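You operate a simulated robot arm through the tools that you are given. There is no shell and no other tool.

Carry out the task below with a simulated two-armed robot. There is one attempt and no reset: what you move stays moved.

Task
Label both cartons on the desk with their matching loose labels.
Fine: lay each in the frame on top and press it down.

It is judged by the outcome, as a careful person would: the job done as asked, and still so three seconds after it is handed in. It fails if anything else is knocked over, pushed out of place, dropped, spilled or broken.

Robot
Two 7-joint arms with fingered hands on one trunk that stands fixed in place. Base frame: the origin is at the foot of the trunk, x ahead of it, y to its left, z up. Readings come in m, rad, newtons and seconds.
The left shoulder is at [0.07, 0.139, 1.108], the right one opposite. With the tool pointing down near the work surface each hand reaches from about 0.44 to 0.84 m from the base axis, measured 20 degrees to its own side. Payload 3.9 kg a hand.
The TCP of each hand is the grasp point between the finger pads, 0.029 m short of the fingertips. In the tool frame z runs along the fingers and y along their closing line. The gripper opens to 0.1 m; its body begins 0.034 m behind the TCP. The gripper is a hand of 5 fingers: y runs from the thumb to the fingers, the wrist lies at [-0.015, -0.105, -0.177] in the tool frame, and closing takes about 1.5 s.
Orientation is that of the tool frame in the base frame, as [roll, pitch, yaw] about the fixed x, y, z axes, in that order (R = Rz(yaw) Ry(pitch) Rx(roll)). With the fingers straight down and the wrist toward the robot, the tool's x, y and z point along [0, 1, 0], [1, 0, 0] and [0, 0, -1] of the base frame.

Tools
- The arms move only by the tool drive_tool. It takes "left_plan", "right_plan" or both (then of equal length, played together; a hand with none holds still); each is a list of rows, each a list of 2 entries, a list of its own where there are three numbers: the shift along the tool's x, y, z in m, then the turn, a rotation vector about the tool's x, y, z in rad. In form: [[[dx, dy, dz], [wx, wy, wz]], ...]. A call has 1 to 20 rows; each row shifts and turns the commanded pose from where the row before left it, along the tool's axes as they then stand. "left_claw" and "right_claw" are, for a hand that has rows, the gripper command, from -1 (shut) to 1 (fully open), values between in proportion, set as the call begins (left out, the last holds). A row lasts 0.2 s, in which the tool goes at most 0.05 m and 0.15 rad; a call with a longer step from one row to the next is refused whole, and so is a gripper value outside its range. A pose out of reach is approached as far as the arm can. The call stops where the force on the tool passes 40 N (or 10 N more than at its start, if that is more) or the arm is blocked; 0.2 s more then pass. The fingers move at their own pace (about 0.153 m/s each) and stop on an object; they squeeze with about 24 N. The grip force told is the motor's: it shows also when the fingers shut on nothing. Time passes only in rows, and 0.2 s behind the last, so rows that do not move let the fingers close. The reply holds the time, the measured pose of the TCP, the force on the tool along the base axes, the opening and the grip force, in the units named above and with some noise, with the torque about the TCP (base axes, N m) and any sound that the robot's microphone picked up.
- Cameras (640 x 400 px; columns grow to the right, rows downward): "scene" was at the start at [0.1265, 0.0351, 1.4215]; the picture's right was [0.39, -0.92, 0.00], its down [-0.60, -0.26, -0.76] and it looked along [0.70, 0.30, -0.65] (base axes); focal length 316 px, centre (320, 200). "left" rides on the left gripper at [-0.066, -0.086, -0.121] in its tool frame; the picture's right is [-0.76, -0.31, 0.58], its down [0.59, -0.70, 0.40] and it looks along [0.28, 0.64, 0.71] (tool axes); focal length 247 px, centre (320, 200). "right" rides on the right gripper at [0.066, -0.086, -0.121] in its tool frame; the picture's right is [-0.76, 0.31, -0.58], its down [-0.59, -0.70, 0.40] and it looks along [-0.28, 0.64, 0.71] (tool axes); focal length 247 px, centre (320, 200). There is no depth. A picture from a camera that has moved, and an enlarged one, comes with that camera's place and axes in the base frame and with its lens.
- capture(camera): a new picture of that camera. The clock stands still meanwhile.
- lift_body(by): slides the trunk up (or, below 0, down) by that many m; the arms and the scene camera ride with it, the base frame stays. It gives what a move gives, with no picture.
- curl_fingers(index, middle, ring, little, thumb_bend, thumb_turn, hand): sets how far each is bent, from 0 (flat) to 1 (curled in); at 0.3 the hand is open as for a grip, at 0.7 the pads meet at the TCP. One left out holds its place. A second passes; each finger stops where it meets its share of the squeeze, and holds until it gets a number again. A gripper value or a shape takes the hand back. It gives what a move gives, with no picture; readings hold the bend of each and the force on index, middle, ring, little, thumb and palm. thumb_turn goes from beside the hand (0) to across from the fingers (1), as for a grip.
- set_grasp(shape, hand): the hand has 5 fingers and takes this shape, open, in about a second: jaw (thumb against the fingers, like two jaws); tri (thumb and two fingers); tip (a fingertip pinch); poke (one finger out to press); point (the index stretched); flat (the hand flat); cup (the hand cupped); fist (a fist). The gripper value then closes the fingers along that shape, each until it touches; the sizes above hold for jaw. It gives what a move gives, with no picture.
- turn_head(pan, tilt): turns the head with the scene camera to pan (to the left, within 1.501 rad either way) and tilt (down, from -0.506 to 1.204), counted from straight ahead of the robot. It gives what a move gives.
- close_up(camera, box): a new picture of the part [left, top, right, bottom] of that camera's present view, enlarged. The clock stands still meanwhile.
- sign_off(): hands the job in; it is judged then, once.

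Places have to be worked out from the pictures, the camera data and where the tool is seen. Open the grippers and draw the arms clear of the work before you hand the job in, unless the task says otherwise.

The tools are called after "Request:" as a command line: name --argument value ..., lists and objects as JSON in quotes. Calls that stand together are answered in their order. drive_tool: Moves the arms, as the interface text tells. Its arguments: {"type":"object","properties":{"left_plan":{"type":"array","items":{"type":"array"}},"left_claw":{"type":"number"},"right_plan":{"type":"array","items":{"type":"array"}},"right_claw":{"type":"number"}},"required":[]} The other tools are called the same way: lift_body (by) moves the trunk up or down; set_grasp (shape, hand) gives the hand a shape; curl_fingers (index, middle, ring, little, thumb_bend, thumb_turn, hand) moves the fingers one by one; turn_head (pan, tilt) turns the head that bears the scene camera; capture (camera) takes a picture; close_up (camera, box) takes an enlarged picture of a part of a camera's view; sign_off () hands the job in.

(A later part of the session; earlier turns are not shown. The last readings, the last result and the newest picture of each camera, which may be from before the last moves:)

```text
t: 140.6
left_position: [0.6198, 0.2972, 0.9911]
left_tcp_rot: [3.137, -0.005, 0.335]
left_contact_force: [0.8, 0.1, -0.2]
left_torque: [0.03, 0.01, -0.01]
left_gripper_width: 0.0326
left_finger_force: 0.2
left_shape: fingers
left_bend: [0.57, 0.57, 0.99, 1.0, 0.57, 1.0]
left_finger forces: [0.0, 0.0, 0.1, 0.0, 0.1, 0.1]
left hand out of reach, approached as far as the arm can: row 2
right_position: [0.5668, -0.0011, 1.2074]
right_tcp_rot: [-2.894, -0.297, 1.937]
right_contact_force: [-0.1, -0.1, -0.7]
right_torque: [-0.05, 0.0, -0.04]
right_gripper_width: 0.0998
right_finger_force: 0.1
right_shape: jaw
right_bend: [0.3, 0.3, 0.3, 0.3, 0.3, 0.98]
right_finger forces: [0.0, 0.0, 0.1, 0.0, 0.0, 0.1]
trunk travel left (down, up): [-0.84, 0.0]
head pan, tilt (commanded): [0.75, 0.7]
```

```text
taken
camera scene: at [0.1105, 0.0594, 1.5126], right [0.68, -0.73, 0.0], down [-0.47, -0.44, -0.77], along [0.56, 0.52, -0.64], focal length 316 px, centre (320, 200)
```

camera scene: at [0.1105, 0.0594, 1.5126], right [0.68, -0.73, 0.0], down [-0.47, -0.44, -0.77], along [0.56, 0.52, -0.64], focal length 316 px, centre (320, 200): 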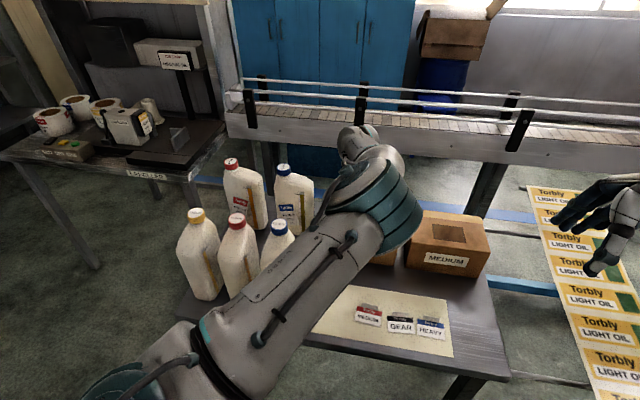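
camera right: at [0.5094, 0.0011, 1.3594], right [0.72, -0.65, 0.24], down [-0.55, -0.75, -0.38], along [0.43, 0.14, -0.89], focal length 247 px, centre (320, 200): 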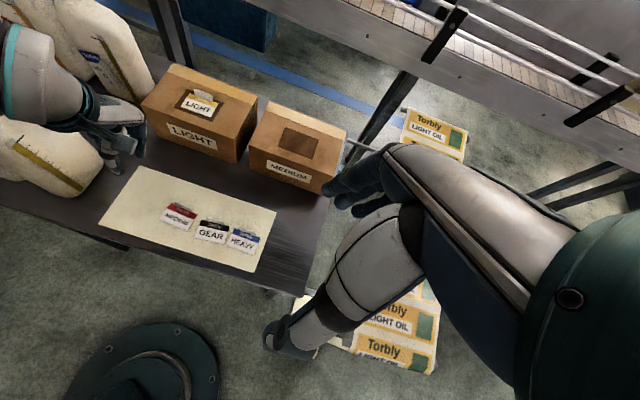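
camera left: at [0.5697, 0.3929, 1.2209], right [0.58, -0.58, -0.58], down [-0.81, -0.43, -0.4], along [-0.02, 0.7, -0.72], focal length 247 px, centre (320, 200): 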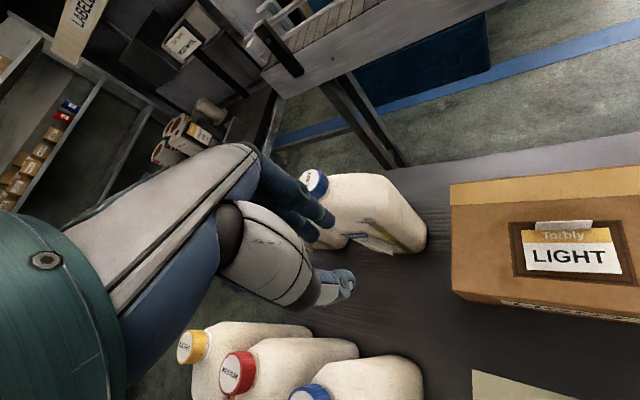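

Slight gain. Next I go lower, over the free strip between sheet and cartons (tips stay well above the labels), and turn counter-clockwise there, where it should push the elbow outward most.

Request:
drive_tool --left_plan '[[[-0.016, 0.009, 0.02], [0, 0, 0]], [[-0.016, 0.009, 0.02], [0, 0, 0]], [[-0.015, 0.009, 0.02], [0, 0, 0]], [[0, 0, 0.02], [0, 0, 0]], [[0, 0, 0.02], [0, 0, 0]], [[0, 0, 0], [0, 0, -0.13]], [[0, 0, 0], [0, 0, -0.13]], [[0, 0, 0], [0, 0, -0.13]], [[0, 0, 0], [0, 0, -0.13]], [[0, 0, 0], [0, 0, -0.13]], [[0, 0, 0], [0, 0, 0]]]'

Request:
capture --camera "scene"

Request:
capture --camera "right"

```text
t: 143.0
left_position: [0.5878, 0.256, 0.8915]
left_tcp_rot: [3.132, -0.002, 0.987]
left_contact_force: [-0.4, 0.0, 0.5]
left_torque: [0.01, -0.02, 0.03]
left_gripper_width: 0.0327
left_finger_force: 0.0
left_shape: fingers
left_bend: [0.57, 0.57, 0.99, 1.0, 0.57, 1.0]
left_finger forces: [0.0, 0.0, 0.0, 0.0, 0.0, 0.0]
right_position: [0.5675, 0.001, 1.2069]
right_tcp_rot: [-2.895, -0.296, 1.938]
right_contact_force: [1.1, 1.0, 1.1]
right_torque: [0.0, -0.02, 0.0]
right_gripper_width: 0.0998
right_finger_force: 0.1
right_shape: jaw
right_bend: [0.3, 0.3, 0.3, 0.3, 0.3, 0.98]
right_finger forces: [0.0, 0.0, 0.0, 0.0, 0.0, 0.0]
trunk travel left (down, up): [-0.84, 0.0]
head pan, tilt (commanded): [0.75, 0.7]
```

```text
taken
camera scene: at [0.1111, 0.0602, 1.5125], right [0.68, -0.73, 0.0], down [-0.47, -0.44, -0.76], along [0.56, 0.52, -0.64], focal length 316 px, centre (320, 200)
```

scene: 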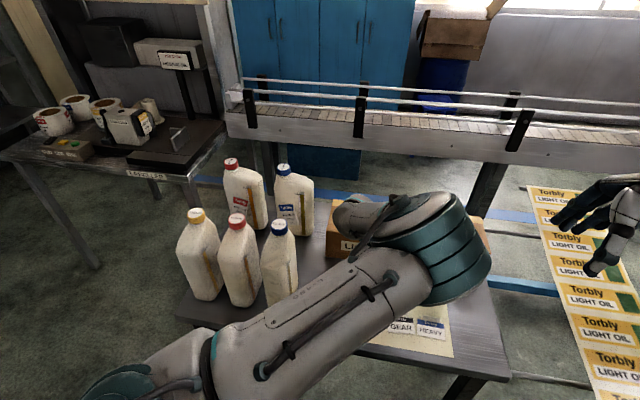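

```text
taken
camera right: at [0.5095, 0.0013, 1.3594], right [0.72, -0.65, 0.24], down [-0.55, -0.75, -0.38], along [0.43, 0.14, -0.89], focal length 247 px, centre (320, 200)
```

right: 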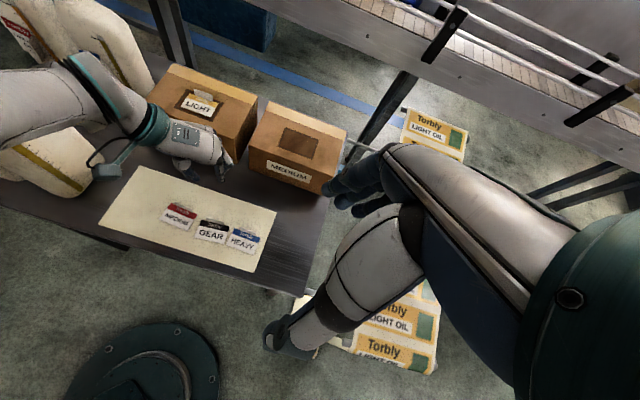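

I'll raise a little to stay safely above the labels and continue turning counter-clockwise to the needed angle, checking for stops.

Request:
drive_tool --left_plan '[[[0, 0, -0.03], [0, 0, 0]], [[0, 0, -0.03], [0, 0, 0]], [[0, 0, 0], [0, 0, -0.13]], [[0, 0, 0], [0, 0, -0.13]], [[0, 0, 0], [0, 0, -0.13]], [[0, 0, 0], [0, 0, -0.13]], [[0, 0, 0], [0, 0, -0.13]], [[0, 0, 0], [0, 0, -0.13]], [[0, 0, 0], [0, 0, -0.13]], [[0, 0, 0], [0, 0, -0.13]], [[0, 0, 0], [0, 0, 0]]]'

Request:
capture --camera "scene"

```text
t: 145.4
left_position: [0.5873, 0.2548, 0.9528]
left_tcp_rot: [3.139, 0.006, 2.026]
left_contact_force: [0.1, -0.1, -0.2]
left_torque: [-0.02, -0.03, 0.0]
left_gripper_width: 0.0327
left_finger_force: 0.0
left_shape: fingers
left_bend: [0.57, 0.57, 0.99, 1.0, 0.57, 1.0]
left_finger forces: [0.0, 0.0, 0.0, 0.0, 0.1, 0.1]
right_position: [0.5669, -0.0003, 1.2081]
right_tcp_rot: [-2.894, -0.297, 1.937]
right_contact_force: [0.7, -0.1, -0.2]
right_torque: [-0.01, 0.0, 0.01]
right_gripper_width: 0.0999
right_finger_force: 0.0
right_shape: jaw
right_bend: [0.3, 0.3, 0.3, 0.3, 0.3, 0.98]
right_finger forces: [0.0, 0.0, 0.1, 0.0, 0.0, 0.0]
trunk travel left (down, up): [-0.84, 0.0]
head pan, tilt (commanded): [0.75, 0.7]
```

```text
taken
camera scene: at [0.1112, 0.06, 1.5125], right [0.68, -0.73, 0.0], down [-0.47, -0.44, -0.76], along [0.56, 0.52, -0.64], focal length 316 px, centre (320, 200)
```

scene: 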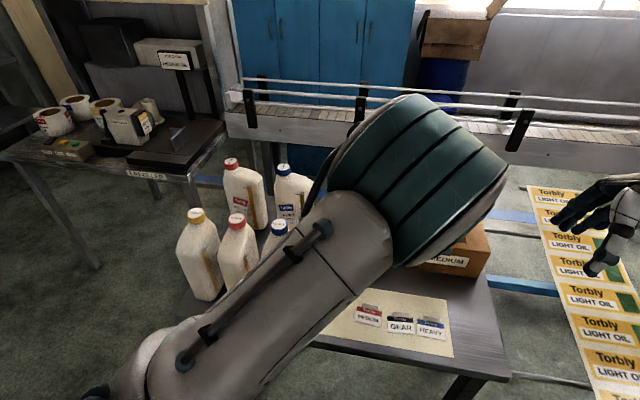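

Good: the hand is exactly where commanded, at the right angle, with the elbow straight up and no stop. I now creep back toward the MEDIUM label.

Request:
drive_tool --left_plan '[[[0.0086, -0.0158, 0], [0, 0, 0]], [[0.0086, -0.0158, 0], [0, 0, 0]], [[0.0086, -0.0158, 0], [0, 0, 0]], [[0.0086, -0.0158, 0], [0, 0, 0]], [[0, 0, 0], [0, 0, 0]]]'

Request:
capture --camera "left"

Request:
capture --camera "scene"

```text
t: 146.8
left_position: [0.4889, 0.2682, 0.9129]
left_tcp_rot: [-3.054, 0.005, 2.073]
left_contact_force: [-0.2, 0.2, 0.2]
left_torque: [0.0, -0.03, 0.03]
left_gripper_width: 0.0325
left_finger_force: 0.0
left_shape: fingers
left_bend: [0.57, 0.57, 0.99, 1.0, 0.57, 1.0]
left_finger forces: [0.1, 0.0, 0.0, 0.0, 0.0, 0.0]
right_position: [0.5665, -0.0008, 1.2078]
right_tcp_rot: [-2.893, -0.299, 1.934]
right_contact_force: [-0.1, 0.6, -0.5]
right_torque: [0.02, 0.0, -0.01]
right_gripper_width: 0.0998
right_finger_force: 0.1
right_shape: jaw
right_bend: [0.3, 0.3, 0.3, 0.3, 0.3, 0.98]
right_finger forces: [0.0, 0.0, 0.1, 0.1, 0.0, 0.0]
trunk travel left (down, up): [-0.84, 0.0]
head pan, tilt (commanded): [0.75, 0.7]
stopped in row 5 (left hand): the arm was blocked; the commanded pose is now the measured one
```

```text
taken
camera left: at [0.4567, 0.1751, 1.0413], right [0.05, -0.84, -0.55], down [-0.93, 0.16, -0.34], along [0.37, 0.52, -0.77], focal length 247 px, centre (320, 200)
```

left: 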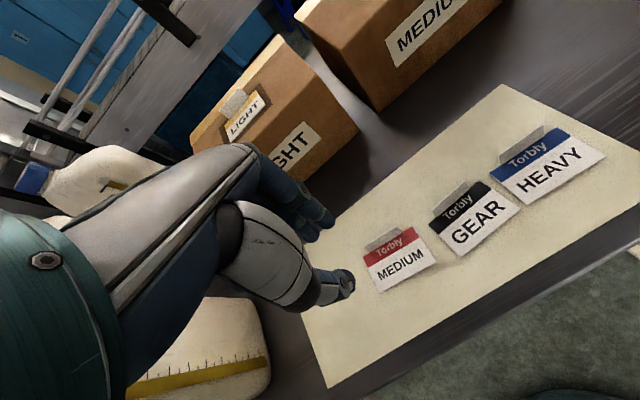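

```text
taken
camera scene: at [0.1109, 0.0599, 1.5126], right [0.68, -0.73, 0.0], down [-0.47, -0.44, -0.76], along [0.56, 0.52, -0.64], focal length 316 px, centre (320, 200)
```

scene: 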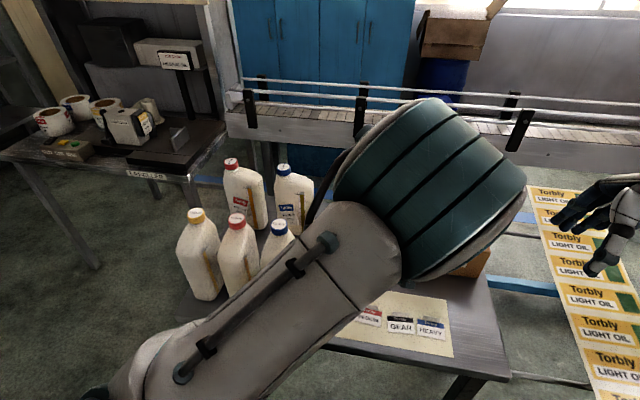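

It stopped right beside the MEDIUM label, 4 cm lower than commanded. Lower down the limit should ease. I zoom in to locate the MEDIUM label from here.

Request:
close_up --camera "left" --box '[320, 210, 480, 310]'

Request:
close_up --camera "right" --box '[80, 120, 280, 270]'

```text
4.00 times, centred on (400, 260) of left
camera zoom: at [0.4567, 0.1751, 1.0413], right [0.05, -0.84, -0.55], down [-0.93, 0.16, -0.34], along [0.37, 0.52, -0.77], focal length 988 px, centre (0, -40)
```

zoom: 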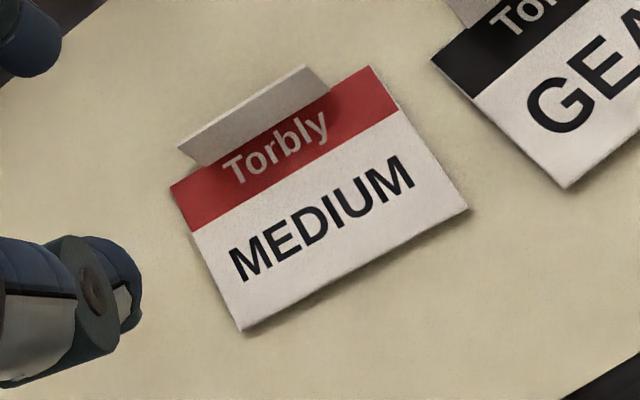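

```text
2.67 times, centred on (180, 195) of right
camera zoom: at [0.5094, 0.001, 1.3595], right [0.72, -0.65, 0.24], down [-0.55, -0.75, -0.38], along [0.43, 0.14, -0.89], focal length 659 px, centre (693, 213)
```

zoom: 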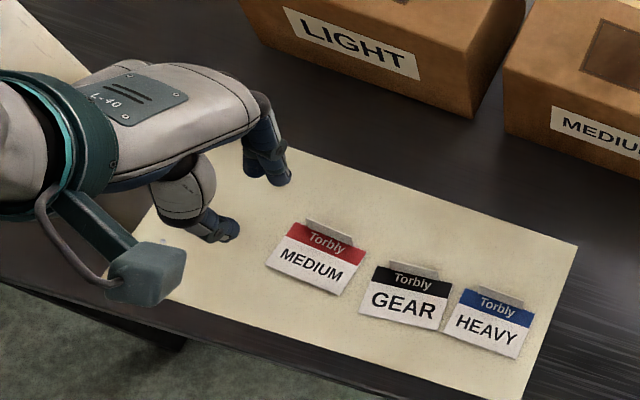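

The MEDIUM tab is at about [0.5165, 0.261] with its up direction at 26.6°. I level the hand, shift over the tab and lower to z≈0.86.

Request:
drive_tool --left_plan '[[[0, 0, 0], [-0.0876, 0, 0]], [[-0.01, 0.01, 0], [0, 0, 0]], [[-0.01, 0.0098, 0.01], [0, 0, 0]], [[0, 0, 0.02], [0, 0, 0]], [[0, 0, 0.02], [0, 0, 0]], [[0, 0, 0], [0, 0, 0]]]'

Request:
curl_fingers --hand "left" --index 0.6 --middle 0.6 --thumb_bend 0.6

Request:
close_up --camera "left" --box '[270, 190, 430, 310]'

Request:
close_up --camera "right" --box '[100, 150, 240, 250]'

```text
t: 148.2
left_position: [0.5195, 0.2616, 0.8655]
left_tcp_rot: [3.136, -0.002, 2.068]
left_contact_force: [0.6, -0.5, -0.4]
left_torque: [0.02, 0.02, 0.0]
left_gripper_width: 0.0324
left_finger_force: 0.1
left_shape: fingers
left_bend: [0.57, 0.57, 0.99, 1.0, 0.57, 1.0]
left_finger forces: [0.0, 0.1, 0.0, 0.0, 0.1, 0.1]
right_position: [0.567, 0.0002, 1.2072]
right_tcp_rot: [-2.895, -0.298, 1.937]
right_contact_force: [-0.6, -0.8, 0.5]
right_torque: [0.0, -0.04, -0.02]
right_gripper_width: 0.1
right_finger_force: 0.1
right_shape: jaw
right_bend: [0.3, 0.3, 0.3, 0.3, 0.3, 0.98]
right_finger forces: [0.0, 0.1, 0.0, 0.1, 0.1, 0.0]
trunk travel left (down, up): [-0.84, 0.0]
head pan, tilt (commanded): [0.75, 0.7]
```

```text
t: 149.2
left_position: [0.5194, 0.2609, 0.8652]
left_tcp_rot: [3.137, 0.0, 2.067]
left_contact_force: [0.1, -0.4, 0.4]
left_torque: [0.0, 0.03, 0.01]
left_gripper_width: 0.0259
left_finger_force: 0.0
left_shape: fingers
left_bend: [0.6, 0.6, 0.99, 1.0, 0.6, 1.0]
left_finger forces: [0.0, 0.0, 0.1, 0.0, 0.1, 0.1]
right_position: [0.5684, -0.0002, 1.2071]
right_tcp_rot: [-2.895, -0.296, 1.938]
right_contact_force: [0.5, 0.6, 0.1]
right_torque: [0.01, -0.01, 0.02]
right_gripper_width: 0.0997
right_finger_force: 0.1
right_shape: jaw
right_bend: [0.3, 0.3, 0.3, 0.3, 0.3, 0.98]
right_finger forces: [0.0, 0.1, 0.0, 0.1, 0.1, 0.0]
trunk travel left (down, up): [-0.84, 0.0]
head pan, tilt (commanded): [0.75, 0.7]
```

```text
3.33 times, centred on (350, 250) of left
camera zoom: at [0.4758, 0.1615, 0.9853], right [0.09, -0.81, -0.58], down [-0.9, 0.18, -0.4], along [0.43, 0.56, -0.71], focal length 823 px, centre (220, 33)
```

zoom: 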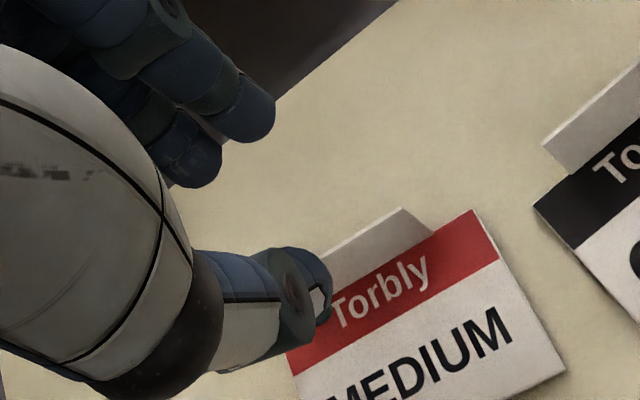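

```text
4.00 times, centred on (170, 200) of right
camera zoom: at [0.5093, 0.0011, 1.3594], right [0.72, -0.65, 0.24], down [-0.55, -0.75, -0.38], along [0.43, 0.14, -0.89], focal length 988 px, centre (920, 200)
```

zoom: 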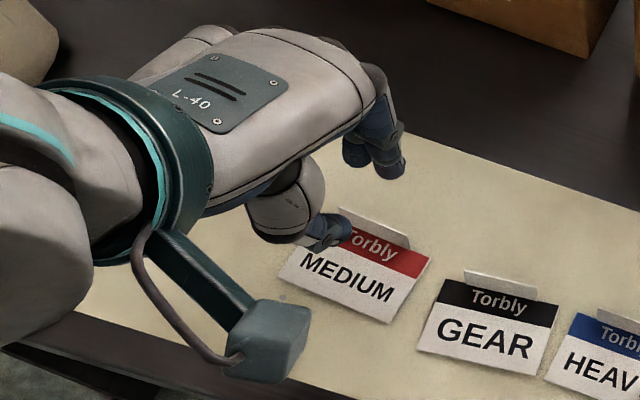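

No stop this time, and the tab sits at (0, −3) mm under the TCP with the hand aligned within 2°. I descend to z≈0.820 as for the first label.

Request:
drive_tool --left_plan '[[[0, -0.002, 0.013], [0, 0, 0]], [[0, 0, 0.013], [0, 0, 0]], [[0, 0, 0.012], [0, 0, 0]], [[0, 0, 0.006], [0, 0, 0]], [[0, 0, 0], [0, 0, 0]]]'

Request:
close_up --camera "left" --box '[280, 190, 400, 290]'

Request:
close_up --camera "right" --box '[110, 160, 210, 235]'

```text
t: 150.4
left_position: [0.5157, 0.2605, 0.8205]
left_tcp_rot: [3.136, -0.003, 2.069]
left_contact_force: [-0.2, -0.1, 0.4]
left_torque: [0.03, -0.01, 0.01]
left_gripper_width: 0.0255
left_finger_force: 0.0
left_shape: fingers
left_bend: [0.6, 0.6, 0.99, 1.0, 0.6, 1.0]
left_finger forces: [0.1, 0.1, 0.0, 0.1, 0.0, 0.0]
right_position: [0.568, 0.001, 1.2076]
right_tcp_rot: [-2.894, -0.296, 1.938]
right_contact_force: [0.3, -0.1, -0.2]
right_torque: [0.03, 0.02, -0.02]
right_gripper_width: 0.0997
right_finger_force: 0.1
right_shape: jaw
right_bend: [0.3, 0.3, 0.3, 0.3, 0.3, 0.98]
right_finger forces: [0.0, 0.0, 0.1, 0.1, 0.0, 0.0]
trunk travel left (down, up): [-0.84, 0.0]
head pan, tilt (commanded): [0.75, 0.7]
```

```text
4.00 times, centred on (340, 240) of left
camera zoom: at [0.4729, 0.1609, 0.9407], right [0.09, -0.81, -0.58], down [-0.9, 0.18, -0.4], along [0.43, 0.56, -0.71], focal length 988 px, centre (240, 40)
```

zoom: 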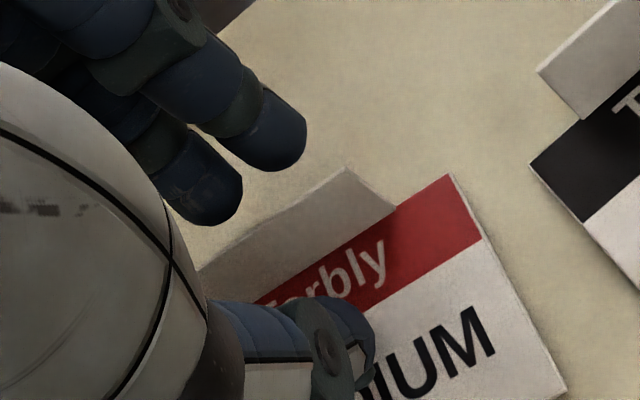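

```text
5.33 times, centred on (160, 198) of right
camera zoom: at [0.5092, 0.001, 1.3595], right [0.72, -0.65, 0.24], down [-0.55, -0.75, -0.38], along [0.43, 0.14, -0.89], focal length 1317 px, centre (1173, 213)
```

zoom: 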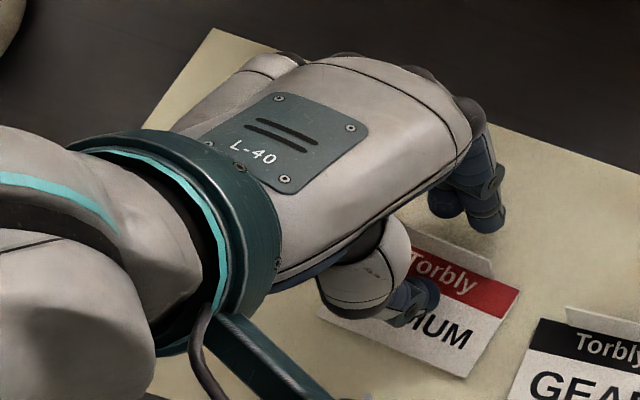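

Same picture as with the first label just before its good grasp. I repeat the same closing sequence.

Request:
curl_fingers --hand "left" --index 0.66 --middle 0.66 --thumb_bend 0.64

Request:
drive_tool --left_plan '[[[0, 0, 0.002], [0, 0, 0]], [[0, 0, 0], [0, 0, 0]]]'

Request:
curl_fingers --hand "left" --index 0.7 --middle 0.7 --thumb_bend 0.69

Request:
close_up --camera "left" --box '[280, 190, 400, 290]'

Request:
close_up --camera "right" --box '[110, 160, 210, 235]'

```text
t: 151.4
left_position: [0.5167, 0.2599, 0.8202]
left_tcp_rot: [3.138, -0.002, 2.068]
left_contact_force: [0.9, 0.7, -0.5]
left_torque: [0.03, 0.0, 0.04]
left_gripper_width: 0.0135
left_finger_force: 0.1
left_shape: fingers
left_bend: [0.66, 0.66, 0.99, 1.0, 0.64, 1.0]
left_finger forces: [0.0, 0.0, 0.0, 0.1, 0.0, 0.1]
right_position: [0.5677, 0.001, 1.2068]
right_tcp_rot: [-2.896, -0.297, 1.938]
right_contact_force: [0.0, 0.4, -0.8]
right_torque: [0.06, 0.03, 0.01]
right_gripper_width: 0.0999
right_finger_force: 0.1
right_shape: jaw
right_bend: [0.3, 0.3, 0.3, 0.3, 0.3, 0.98]
right_finger forces: [0.0, 0.0, 0.1, 0.1, 0.0, 0.0]
trunk travel left (down, up): [-0.84, 0.0]
head pan, tilt (commanded): [0.75, 0.7]
```

```text
t: 152.0
left_position: [0.5162, 0.2583, 0.8192]
left_tcp_rot: [3.137, -0.003, 2.068]
left_contact_force: [-0.8, 0.6, 1.4]
left_torque: [0.0, 0.04, 0.0]
left_gripper_width: 0.0135
left_finger_force: 0.8
left_shape: fingers
left_bend: [0.66, 0.66, 0.99, 1.0, 0.64, 1.0]
left_finger forces: [0.1, 0.0, 0.0, 0.1, 1.8, 0.0]
right_position: [0.5666, 0.0004, 1.2077]
right_tcp_rot: [-2.895, -0.298, 1.936]
right_contact_force: [0.6, 0.1, 0.5]
right_torque: [0.02, -0.03, 0.02]
right_gripper_width: 0.0998
right_finger_force: 0.0
right_shape: jaw
right_bend: [0.3, 0.3, 0.3, 0.3, 0.3, 0.98]
right_finger forces: [0.0, 0.0, 0.1, 0.0, 0.1, 0.1]
trunk travel left (down, up): [-0.84, 0.0]
head pan, tilt (commanded): [0.75, 0.7]
```

```text
t: 153.0
left_position: [0.5152, 0.2599, 0.8181]
left_tcp_rot: [3.14, -0.002, 2.068]
left_contact_force: [0.9, 0.7, -0.3]
left_torque: [-0.02, -0.01, 0.0]
left_gripper_width: 0.0031
left_finger_force: 0.8
left_shape: fingers
left_bend: [0.7, 0.7, 0.99, 1.0, 0.69, 1.0]
left_finger forces: [0.1, 0.1, 0.1, 0.0, 0.2, 0.1]
right_position: [0.5673, -0.0009, 1.2074]
right_tcp_rot: [-2.896, -0.298, 1.936]
right_contact_force: [0.5, 0.2, 0.9]
right_torque: [0.0, 0.01, 0.05]
right_gripper_width: 0.0997
right_finger_force: 0.0
right_shape: jaw
right_bend: [0.3, 0.3, 0.3, 0.3, 0.3, 0.98]
right_finger forces: [0.0, 0.0, 0.0, 0.0, 0.0, 0.0]
trunk travel left (down, up): [-0.84, 0.0]
head pan, tilt (commanded): [0.75, 0.7]
```

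```text
4.00 times, centred on (340, 240) of left
camera zoom: at [0.4727, 0.1606, 0.9384], right [0.09, -0.81, -0.58], down [-0.9, 0.18, -0.4], along [0.43, 0.56, -0.71], focal length 988 px, centre (240, 40)
```

zoom: 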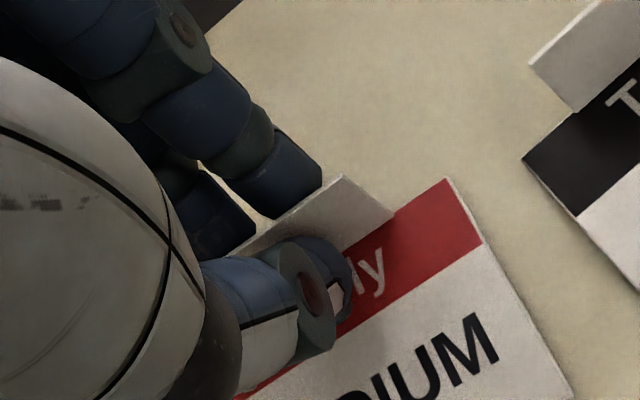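

```text
5.33 times, centred on (160, 198) of right
camera zoom: at [0.5093, 0.0011, 1.3595], right [0.72, -0.65, 0.24], down [-0.55, -0.75, -0.38], along [0.43, 0.14, -0.89], focal length 1317 px, centre (1173, 213)
```

zoom: 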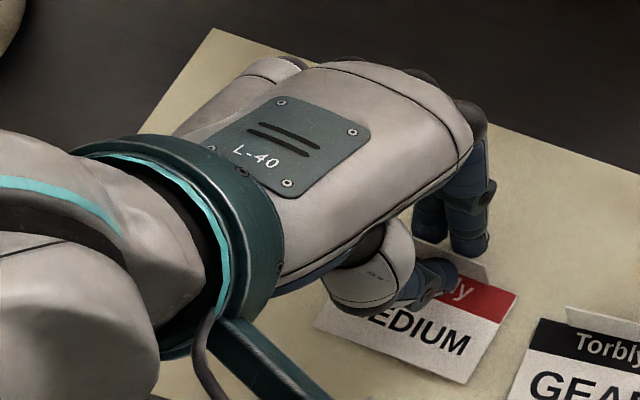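

The tab is between thumb and fingers exactly as before. I squeeze.

Request:
curl_fingers --hand "left" --index 0.78 --middle 0.78 --thumb_bend 0.76

Request:
close_up --camera "left" --box '[280, 190, 400, 290]'

Request:
close_up --camera "right" --box '[110, 160, 210, 235]'

```text
t: 154.0
left_position: [0.5149, 0.2596, 0.819]
left_tcp_rot: [3.136, -0.002, 2.068]
left_contact_force: [-0.2, 1.5, 2.4]
left_torque: [-0.09, 0.1, -0.03]
left_gripper_width: 0.0001
left_finger_force: 14.1
left_shape: fingers
left_bend: [0.76, 0.75, 0.99, 1.0, 0.71, 1.0]
left_finger forces: [7.2, 4.5, 0.0, 0.1, 16.3, 0.1]
right_position: [0.5675, 0.0003, 1.2069]
right_tcp_rot: [-2.896, -0.298, 1.938]
right_contact_force: [-0.3, 0.5, 0.2]
right_torque: [-0.02, 0.0, 0.05]
right_gripper_width: 0.0996
right_finger_force: 0.1
right_shape: jaw
right_bend: [0.3, 0.3, 0.3, 0.3, 0.3, 0.98]
right_finger forces: [0.1, 0.0, 0.0, 0.0, 0.1, 0.1]
trunk travel left (down, up): [-0.84, 0.0]
head pan, tilt (commanded): [0.75, 0.7]
```

```text
4.00 times, centred on (340, 240) of left
camera zoom: at [0.4726, 0.1607, 0.9385], right [0.09, -0.81, -0.58], down [-0.9, 0.18, -0.4], along [0.43, 0.56, -0.71], focal length 988 px, centre (240, 40)
```

zoom: 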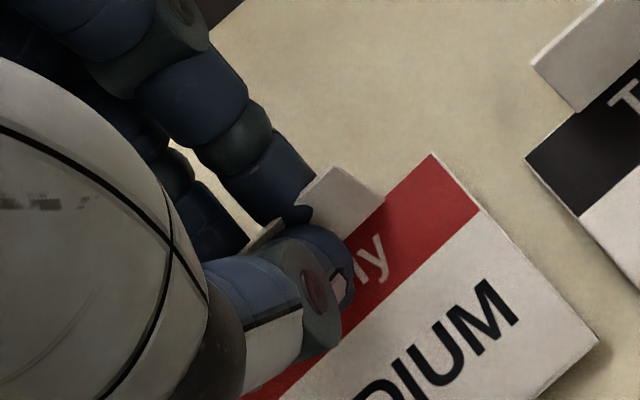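

```text
5.33 times, centred on (160, 198) of right
camera zoom: at [0.509, 0.0012, 1.3596], right [0.72, -0.65, 0.24], down [-0.55, -0.75, -0.38], along [0.43, 0.14, -0.89], focal length 1317 px, centre (1173, 213)
```

zoom: 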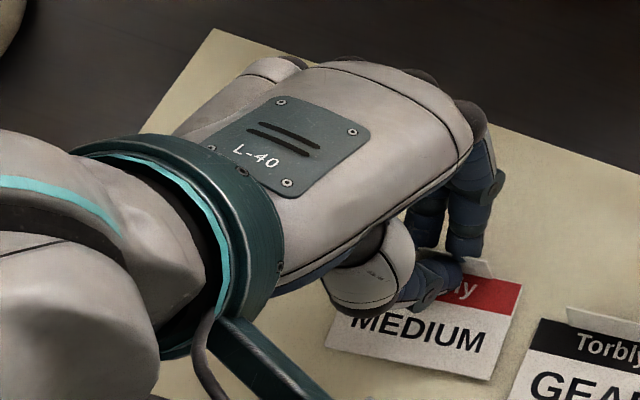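

Firm grip (index 7 N, middle 4.5 N, thumb 16 N). I lift slowly, moving slightly forward as it rises to keep the arm clear of its limit.

Request:
drive_tool --left_plan '[[[0, 0, -0.004], [0, 0, 0]], [[0, 0, -0.008], [0, 0, 0]], [[0, 0, -0.01], [0, 0, 0]], [[0, 0.004, -0.012], [0, 0, 0]], [[0, 0.008, -0.012], [0, 0, 0]], [[0, 0, 0], [0, 0, 0]]]'

Request:
close_up --camera "left" --box '[280, 190, 440, 320]'

Request:
close_up --camera "right" --box '[100, 140, 240, 245]'

```text
t: 155.4
left_position: [0.5267, 0.2645, 0.8629]
left_tcp_rot: [3.138, -0.001, 2.069]
left_contact_force: [-0.1, 0.4, 0.1]
left_torque: [0.0, -0.05, -0.02]
left_gripper_width: 0.0
left_finger_force: 8.7
left_shape: fingers
left_bend: [0.77, 0.77, 0.99, 1.0, 0.66, 1.0]
left_finger forces: [6.2, 2.4, 0.1, 0.1, 8.5, 0.0]
right_position: [0.5674, -0.0008, 1.2078]
right_tcp_rot: [-2.895, -0.296, 1.937]
right_contact_force: [-0.3, 0.1, -0.9]
right_torque: [0.01, -0.03, -0.05]
right_gripper_width: 0.0998
right_finger_force: 0.1
right_shape: jaw
right_bend: [0.3, 0.3, 0.3, 0.3, 0.3, 0.98]
right_finger forces: [0.0, 0.1, 0.1, 0.1, 0.0, 0.0]
trunk travel left (down, up): [-0.84, 0.0]
head pan, tilt (commanded): [0.75, 0.7]
```

```text
3.08 times, centred on (360, 255) of left
camera zoom: at [0.4826, 0.1647, 0.9832], right [0.09, -0.81, -0.58], down [-0.9, 0.18, -0.4], along [0.43, 0.56, -0.71], focal length 760 px, centre (197, 31)
```

zoom: 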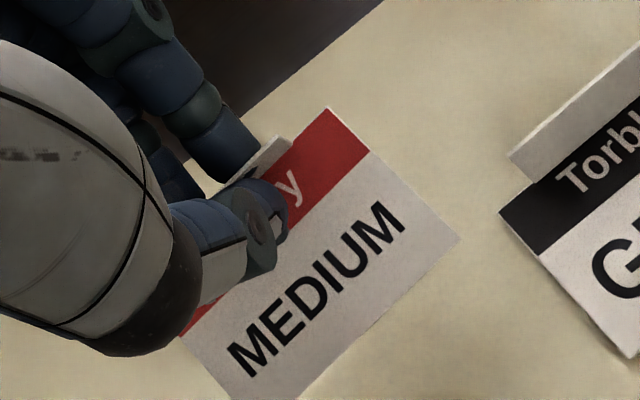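

```text
3.81 times, centred on (170, 192) of right
camera zoom: at [0.5094, 0.001, 1.3594], right [0.72, -0.65, 0.24], down [-0.55, -0.75, -0.38], along [0.43, 0.14, -0.89], focal length 941 px, centre (891, 229)
```

zoom: 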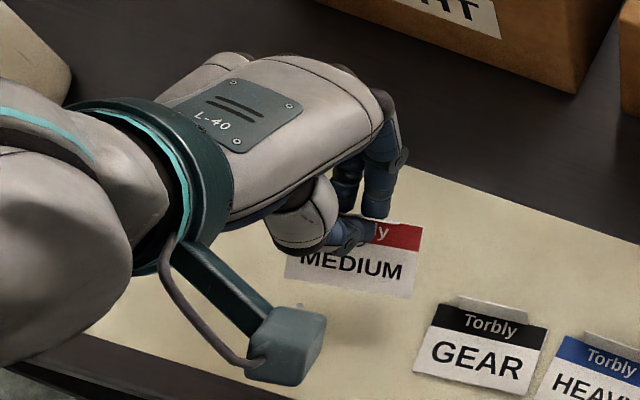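

The label hangs exactly as the first one did. I carry it forward and up in a gentle arc toward the MEDIUM carton, turning a little clockwise on the way.

Request:
drive_tool --left_plan '[[[-0.0088, 0.0161, -0.0168], [0, 0, 0]], [[-0.0088, 0.0161, -0.0168], [0, 0, 0]], [[-0.0088, 0.0161, -0.0168], [0, 0, 0]], [[-0.0088, 0.0161, -0.0168], [0, 0, 0]], [[-0.0129, 0.0158, -0.013], [0, 0, 0]], [[-0.0129, 0.0158, -0.013], [0, 0, 0]], [[-0.0129, 0.0158, -0.013], [0, 0, 0]], [[-0.0129, 0.0158, -0.013], [0, 0, 0]], [[0, 0, 0], [0, 0, 0]]]'

Request:
capture --camera "left"

Request:
capture --camera "right"

```text
t: 157.4
left_position: [0.6794, 0.2475, 0.9842]
left_tcp_rot: [3.137, -0.001, 2.067]
left_contact_force: [-0.2, -0.8, 0.1]
left_torque: [0.02, -0.01, 0.01]
left_gripper_width: 0.0
left_finger_force: 8.5
left_shape: fingers
left_bend: [0.77, 0.77, 0.99, 1.0, 0.66, 1.0]
left_finger forces: [6.2, 2.6, 0.0, 0.0, 8.8, 0.0]
right_position: [0.5671, 0.0011, 1.2067]
right_tcp_rot: [-2.894, -0.295, 1.937]
right_contact_force: [0.2, 0.0, -0.6]
right_torque: [0.06, 0.02, 0.0]
right_gripper_width: 0.1
right_finger_force: 0.1
right_shape: jaw
right_bend: [0.3, 0.3, 0.3, 0.3, 0.3, 0.98]
right_finger forces: [0.0, 0.1, 0.0, 0.0, 0.0, 0.0]
trunk travel left (down, up): [-0.84, 0.0]
head pan, tilt (commanded): [0.75, 0.7]
```

```text
taken
camera left: at [0.6359, 0.1488, 1.1047], right [0.09, -0.81, -0.58], down [-0.9, 0.18, -0.4], along [0.43, 0.56, -0.71], focal length 247 px, centre (320, 200)
```

left: 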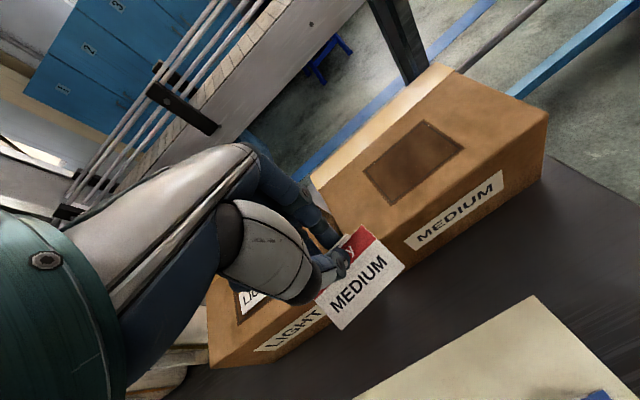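

```text
taken
camera right: at [0.5091, 0.0013, 1.3596], right [0.72, -0.65, 0.24], down [-0.55, -0.75, -0.38], along [0.43, 0.14, -0.89], focal length 247 px, centre (320, 200)
```

right: 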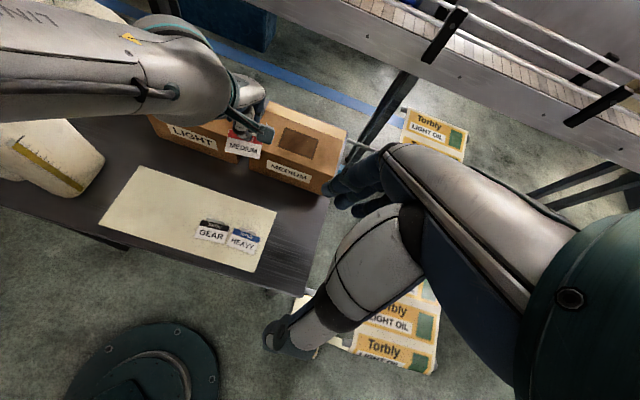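

The label is safely held. I zoom to locate the MEDIUM carton's frame from both hand cameras.

Request:
close_up --camera "left" --box '[320, 60, 560, 260]'

Request:
close_up --camera "right" --box '[210, 90, 370, 200]'

```text
2.00 times, centred on (440, 160) of left
camera zoom: at [0.6359, 0.1488, 1.1047], right [0.09, -0.81, -0.58], down [-0.9, 0.18, -0.4], along [0.43, 0.56, -0.71], focal length 494 px, centre (80, 280)
```

zoom: 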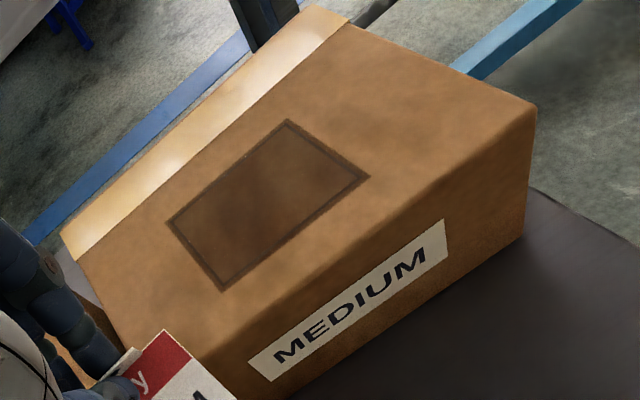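

```text
3.64 times, centred on (290, 145) of right
camera zoom: at [0.5091, 0.0013, 1.3596], right [0.72, -0.65, 0.24], down [-0.55, -0.75, -0.38], along [0.43, 0.14, -0.89], focal length 898 px, centre (429, 400)
```

zoom: 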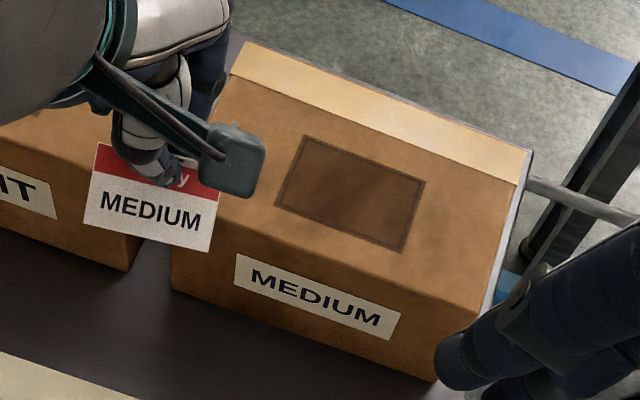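

Both cameras put the MEDIUM frame's centre at about [0.787, 0.208], turned 32°. From the first label I know the right hand offset, giving a target TCP of about [0.807, 0.220] at yaw 1.83. I go up and forward first and turn.

Request:
drive_tool --left_plan '[[[-0.01, 0.0118, -0.014], [0, 0, 0]], [[-0.01, 0.0118, -0.014], [0, 0, 0]], [[-0.01, 0.0118, -0.014], [0, 0, 0]], [[-0.01, 0.0118, -0.014], [0, 0, 0]], [[0, 0, 0], [0, 0, 0.08]], [[0, 0, 0], [0, 0, 0.08]], [[0, 0, 0], [0, 0, 0.08]], [[0, 0, 0], [0, 0, 0]]]'

Request:
capture --camera "scene"

Request:
capture --camera "right"

```text
t: 159.2
left_position: [0.7394, 0.2357, 1.0404]
left_tcp_rot: [3.137, -0.004, 1.829]
left_contact_force: [0.3, 1.0, -0.8]
left_torque: [0.02, -0.01, 0.01]
left_gripper_width: 0.0
left_finger_force: 8.9
left_shape: fingers
left_bend: [0.77, 0.77, 0.99, 1.0, 0.66, 1.0]
left_finger forces: [6.2, 2.5, 0.1, 0.1, 8.7, 0.0]
right_position: [0.5672, 0.0004, 1.2066]
right_tcp_rot: [-2.895, -0.297, 1.937]
right_contact_force: [0.5, 0.4, 0.6]
right_torque: [0.01, 0.02, 0.0]
right_gripper_width: 0.0994
right_finger_force: 0.0
right_shape: jaw
right_bend: [0.3, 0.3, 0.3, 0.3, 0.3, 0.98]
right_finger forces: [0.0, 0.0, 0.0, 0.0, 0.0, 0.0]
trunk travel left (down, up): [-0.84, 0.0]
head pan, tilt (commanded): [0.75, 0.7]
```

```text
taken
camera scene: at [0.1108, 0.0597, 1.5126], right [0.68, -0.73, 0.0], down [-0.47, -0.44, -0.77], along [0.56, 0.52, -0.64], focal length 316 px, centre (320, 200)
```

scene: 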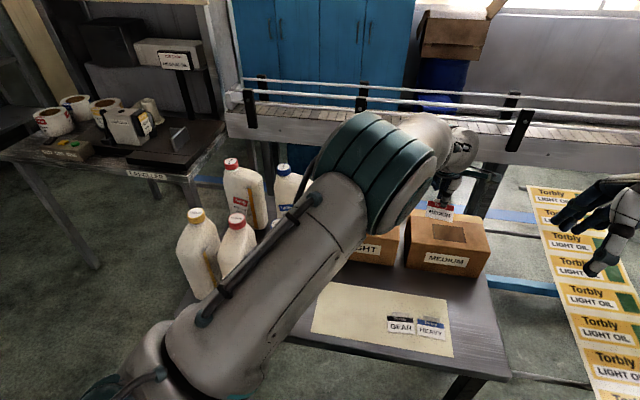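

```text
taken
camera right: at [0.5092, 0.0009, 1.3595], right [0.72, -0.65, 0.24], down [-0.55, -0.75, -0.38], along [0.43, 0.14, -0.89], focal length 247 px, centre (320, 200)
```

right: 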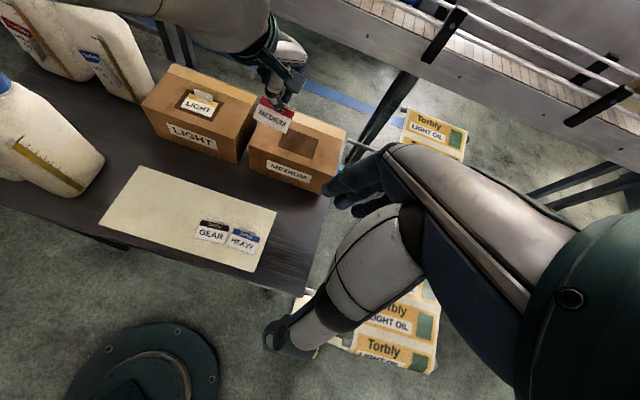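

All good, and the scene camera can see the MEDIUM carton now as well. I lower the trunk 5 cm to gain reach at placing height, which brings the hand to z≈0.99.

Request:
lift_body --by -0.05

Request:
drive_tool --left_plan '[[[0.0005, 0.012, 0], [0, 0, 0]], [[0.0005, 0.016, 0], [0, 0, 0]], [[0.0005, 0.016, 0.003], [0, 0, 0]], [[0.0005, 0.012, 0.005], [0, 0, 0]], [[0, 0.006, 0.005], [0, 0, 0]], [[0, 0, 0], [0, 0, 0]]]'

Request:
close_up --camera "left" --box '[280, 160, 480, 320]'

Request:
close_up --camera "right" --box '[220, 60, 360, 160]'

Request:
close_up --camera "scene" --box '[390, 160, 510, 250]'

```text
t: 160.2
left_position: [0.7388, 0.2362, 0.9895]
left_tcp_rot: [3.138, -0.002, 1.828]
left_contact_force: [-0.5, -0.2, 0.1]
left_torque: [-0.01, 0.02, 0.01]
left_gripper_width: 0.0
left_finger_force: 9.0
left_shape: fingers
left_bend: [0.77, 0.77, 0.99, 1.0, 0.66, 1.0]
left_finger forces: [6.2, 2.7, 0.0, 0.1, 8.8, 0.0]
right_position: [0.5672, 0.0002, 1.1576]
right_tcp_rot: [-2.895, -0.297, 1.938]
right_contact_force: [-0.5, 0.0, 0.3]
right_torque: [0.01, 0.0, -0.02]
right_gripper_width: 0.0996
right_finger_force: 0.0
right_shape: jaw
right_bend: [0.3, 0.3, 0.3, 0.3, 0.3, 0.98]
right_finger forces: [0.0, 0.0, 0.0, 0.1, 0.0, 0.0]
trunk travel left (down, up): [-0.79, 0.05]
head pan, tilt (commanded): [0.75, 0.7]
```

```text
t: 161.6
left_position: [0.7993, 0.2533, 0.978]
left_tcp_rot: [3.139, -0.003, 1.827]
left_contact_force: [1.2, 0.3, -1.0]
left_torque: [0.01, 0.0, 0.01]
left_gripper_width: 0.0
left_finger_force: 8.5
left_shape: fingers
left_bend: [0.77, 0.77, 0.99, 1.0, 0.66, 1.0]
left_finger forces: [6.2, 2.5, 0.0, 0.1, 8.9, 0.0]
right_position: [0.5682, 0.0005, 1.158]
right_tcp_rot: [-2.896, -0.297, 1.938]
right_contact_force: [-0.8, -0.4, 0.1]
right_torque: [0.04, 0.0, 0.01]
right_gripper_width: 0.0998
right_finger_force: 0.0
right_shape: jaw
right_bend: [0.3, 0.3, 0.3, 0.3, 0.3, 0.98]
right_finger forces: [0.0, 0.0, 0.0, 0.0, 0.0, 0.0]
trunk travel left (down, up): [-0.79, 0.05]
head pan, tilt (commanded): [0.75, 0.7]
```

```text
2.50 times, centred on (380, 240) of left
camera zoom: at [0.7342, 0.1675, 1.0981], right [-0.1, -0.81, -0.58], down [-0.83, 0.39, -0.4], along [0.55, 0.44, -0.71], focal length 617 px, centre (170, 100)
```

zoom: 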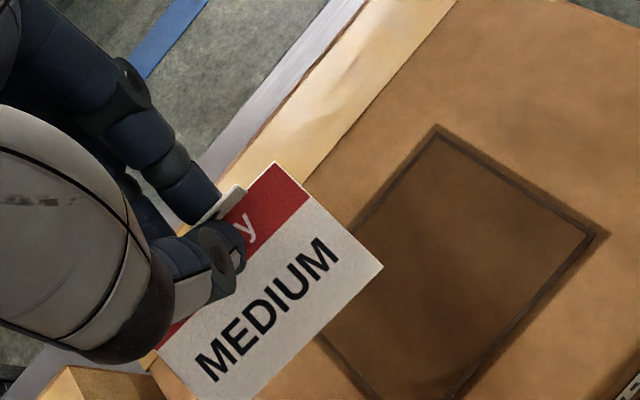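

```text
4.00 times, centred on (290, 110) of right
camera zoom: at [0.5091, 0.0009, 1.3095], right [0.72, -0.65, 0.24], down [-0.55, -0.75, -0.38], along [0.43, 0.14, -0.89], focal length 988 px, centre (440, 560)
```

zoom: 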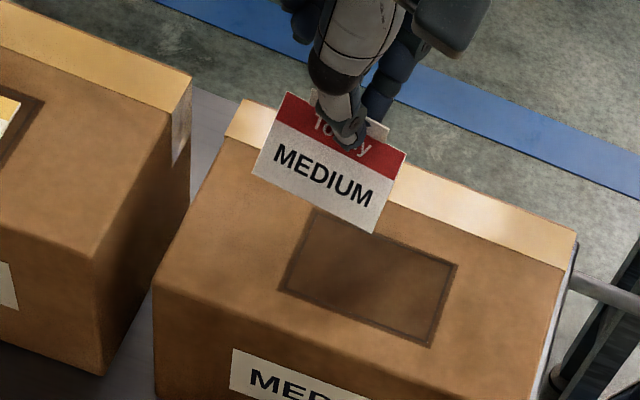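

```text
4.44 times, centred on (450, 205) of scene
camera zoom: at [0.1107, 0.0597, 1.4626], right [0.68, -0.73, 0.0], down [-0.47, -0.44, -0.77], along [0.56, 0.52, -0.64], focal length 1402 px, centre (-258, 178)
```

zoom: 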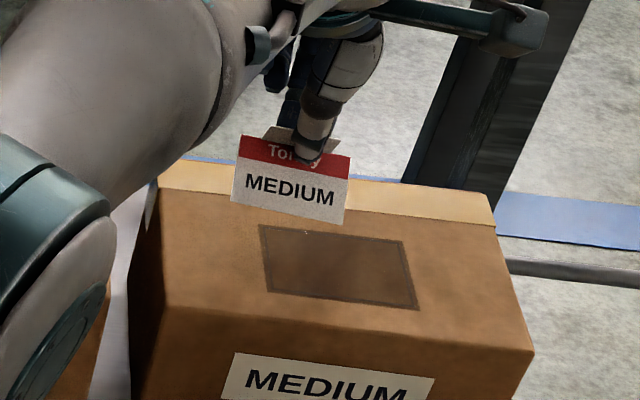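

I overshot leftward by moving along the hand's own axis; I need 34 mm to the right. I shift over and check the predicted landing.

Request:
drive_tool --left_plan '[[[-0.012, 0, 0], [0, 0, 0]], [[-0.012, 0, 0], [0, 0, 0]], [[-0.01, 0, 0], [0, 0, 0]], [[0, 0, 0], [0, 0, 0]]]'

Request:
close_up --camera "left" --box '[280, 160, 480, 320]'

Request:
close_up --camera "right" --box '[220, 60, 360, 160]'

```text
t: 162.6
left_position: [0.8027, 0.2228, 0.977]
left_tcp_rot: [3.139, -0.002, 1.826]
left_contact_force: [0.0, -0.7, -0.2]
left_torque: [-0.01, -0.01, 0.0]
left_gripper_width: 0.0
left_finger_force: 9.0
left_shape: fingers
left_bend: [0.77, 0.77, 0.99, 1.0, 0.66, 0.99]
left_finger forces: [6.2, 2.5, 0.1, 0.0, 8.9, 0.0]
left hand out of reach, approached as far as the arm can: row 2
right_position: [0.5667, 0.0006, 1.1572]
right_tcp_rot: [-2.896, -0.297, 1.936]
right_contact_force: [-0.1, 0.0, 0.9]
right_torque: [0.02, 0.02, 0.03]
right_gripper_width: 0.0997
right_finger_force: 0.1
right_shape: jaw
right_bend: [0.3, 0.3, 0.3, 0.3, 0.3, 0.98]
right_finger forces: [0.0, 0.1, 0.1, 0.1, 0.1, 0.0]
trunk travel left (down, up): [-0.79, 0.05]
head pan, tilt (commanded): [0.75, 0.7]
```

```text
2.50 times, centred on (380, 240) of left
camera zoom: at [0.7384, 0.1372, 1.0975], right [-0.1, -0.81, -0.58], down [-0.83, 0.39, -0.4], along [0.55, 0.44, -0.71], focal length 617 px, centre (170, 100)
```

zoom: 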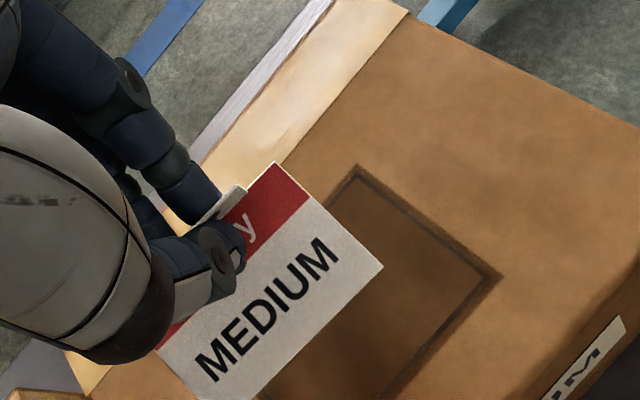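

```text
4.00 times, centred on (290, 110) of right
camera zoom: at [0.5094, 0.0012, 1.3094], right [0.72, -0.65, 0.24], down [-0.55, -0.75, -0.38], along [0.43, 0.14, -0.89], focal length 988 px, centre (440, 560)
```

zoom: 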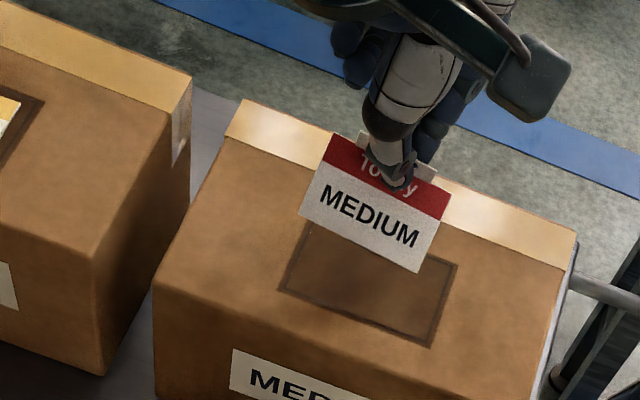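

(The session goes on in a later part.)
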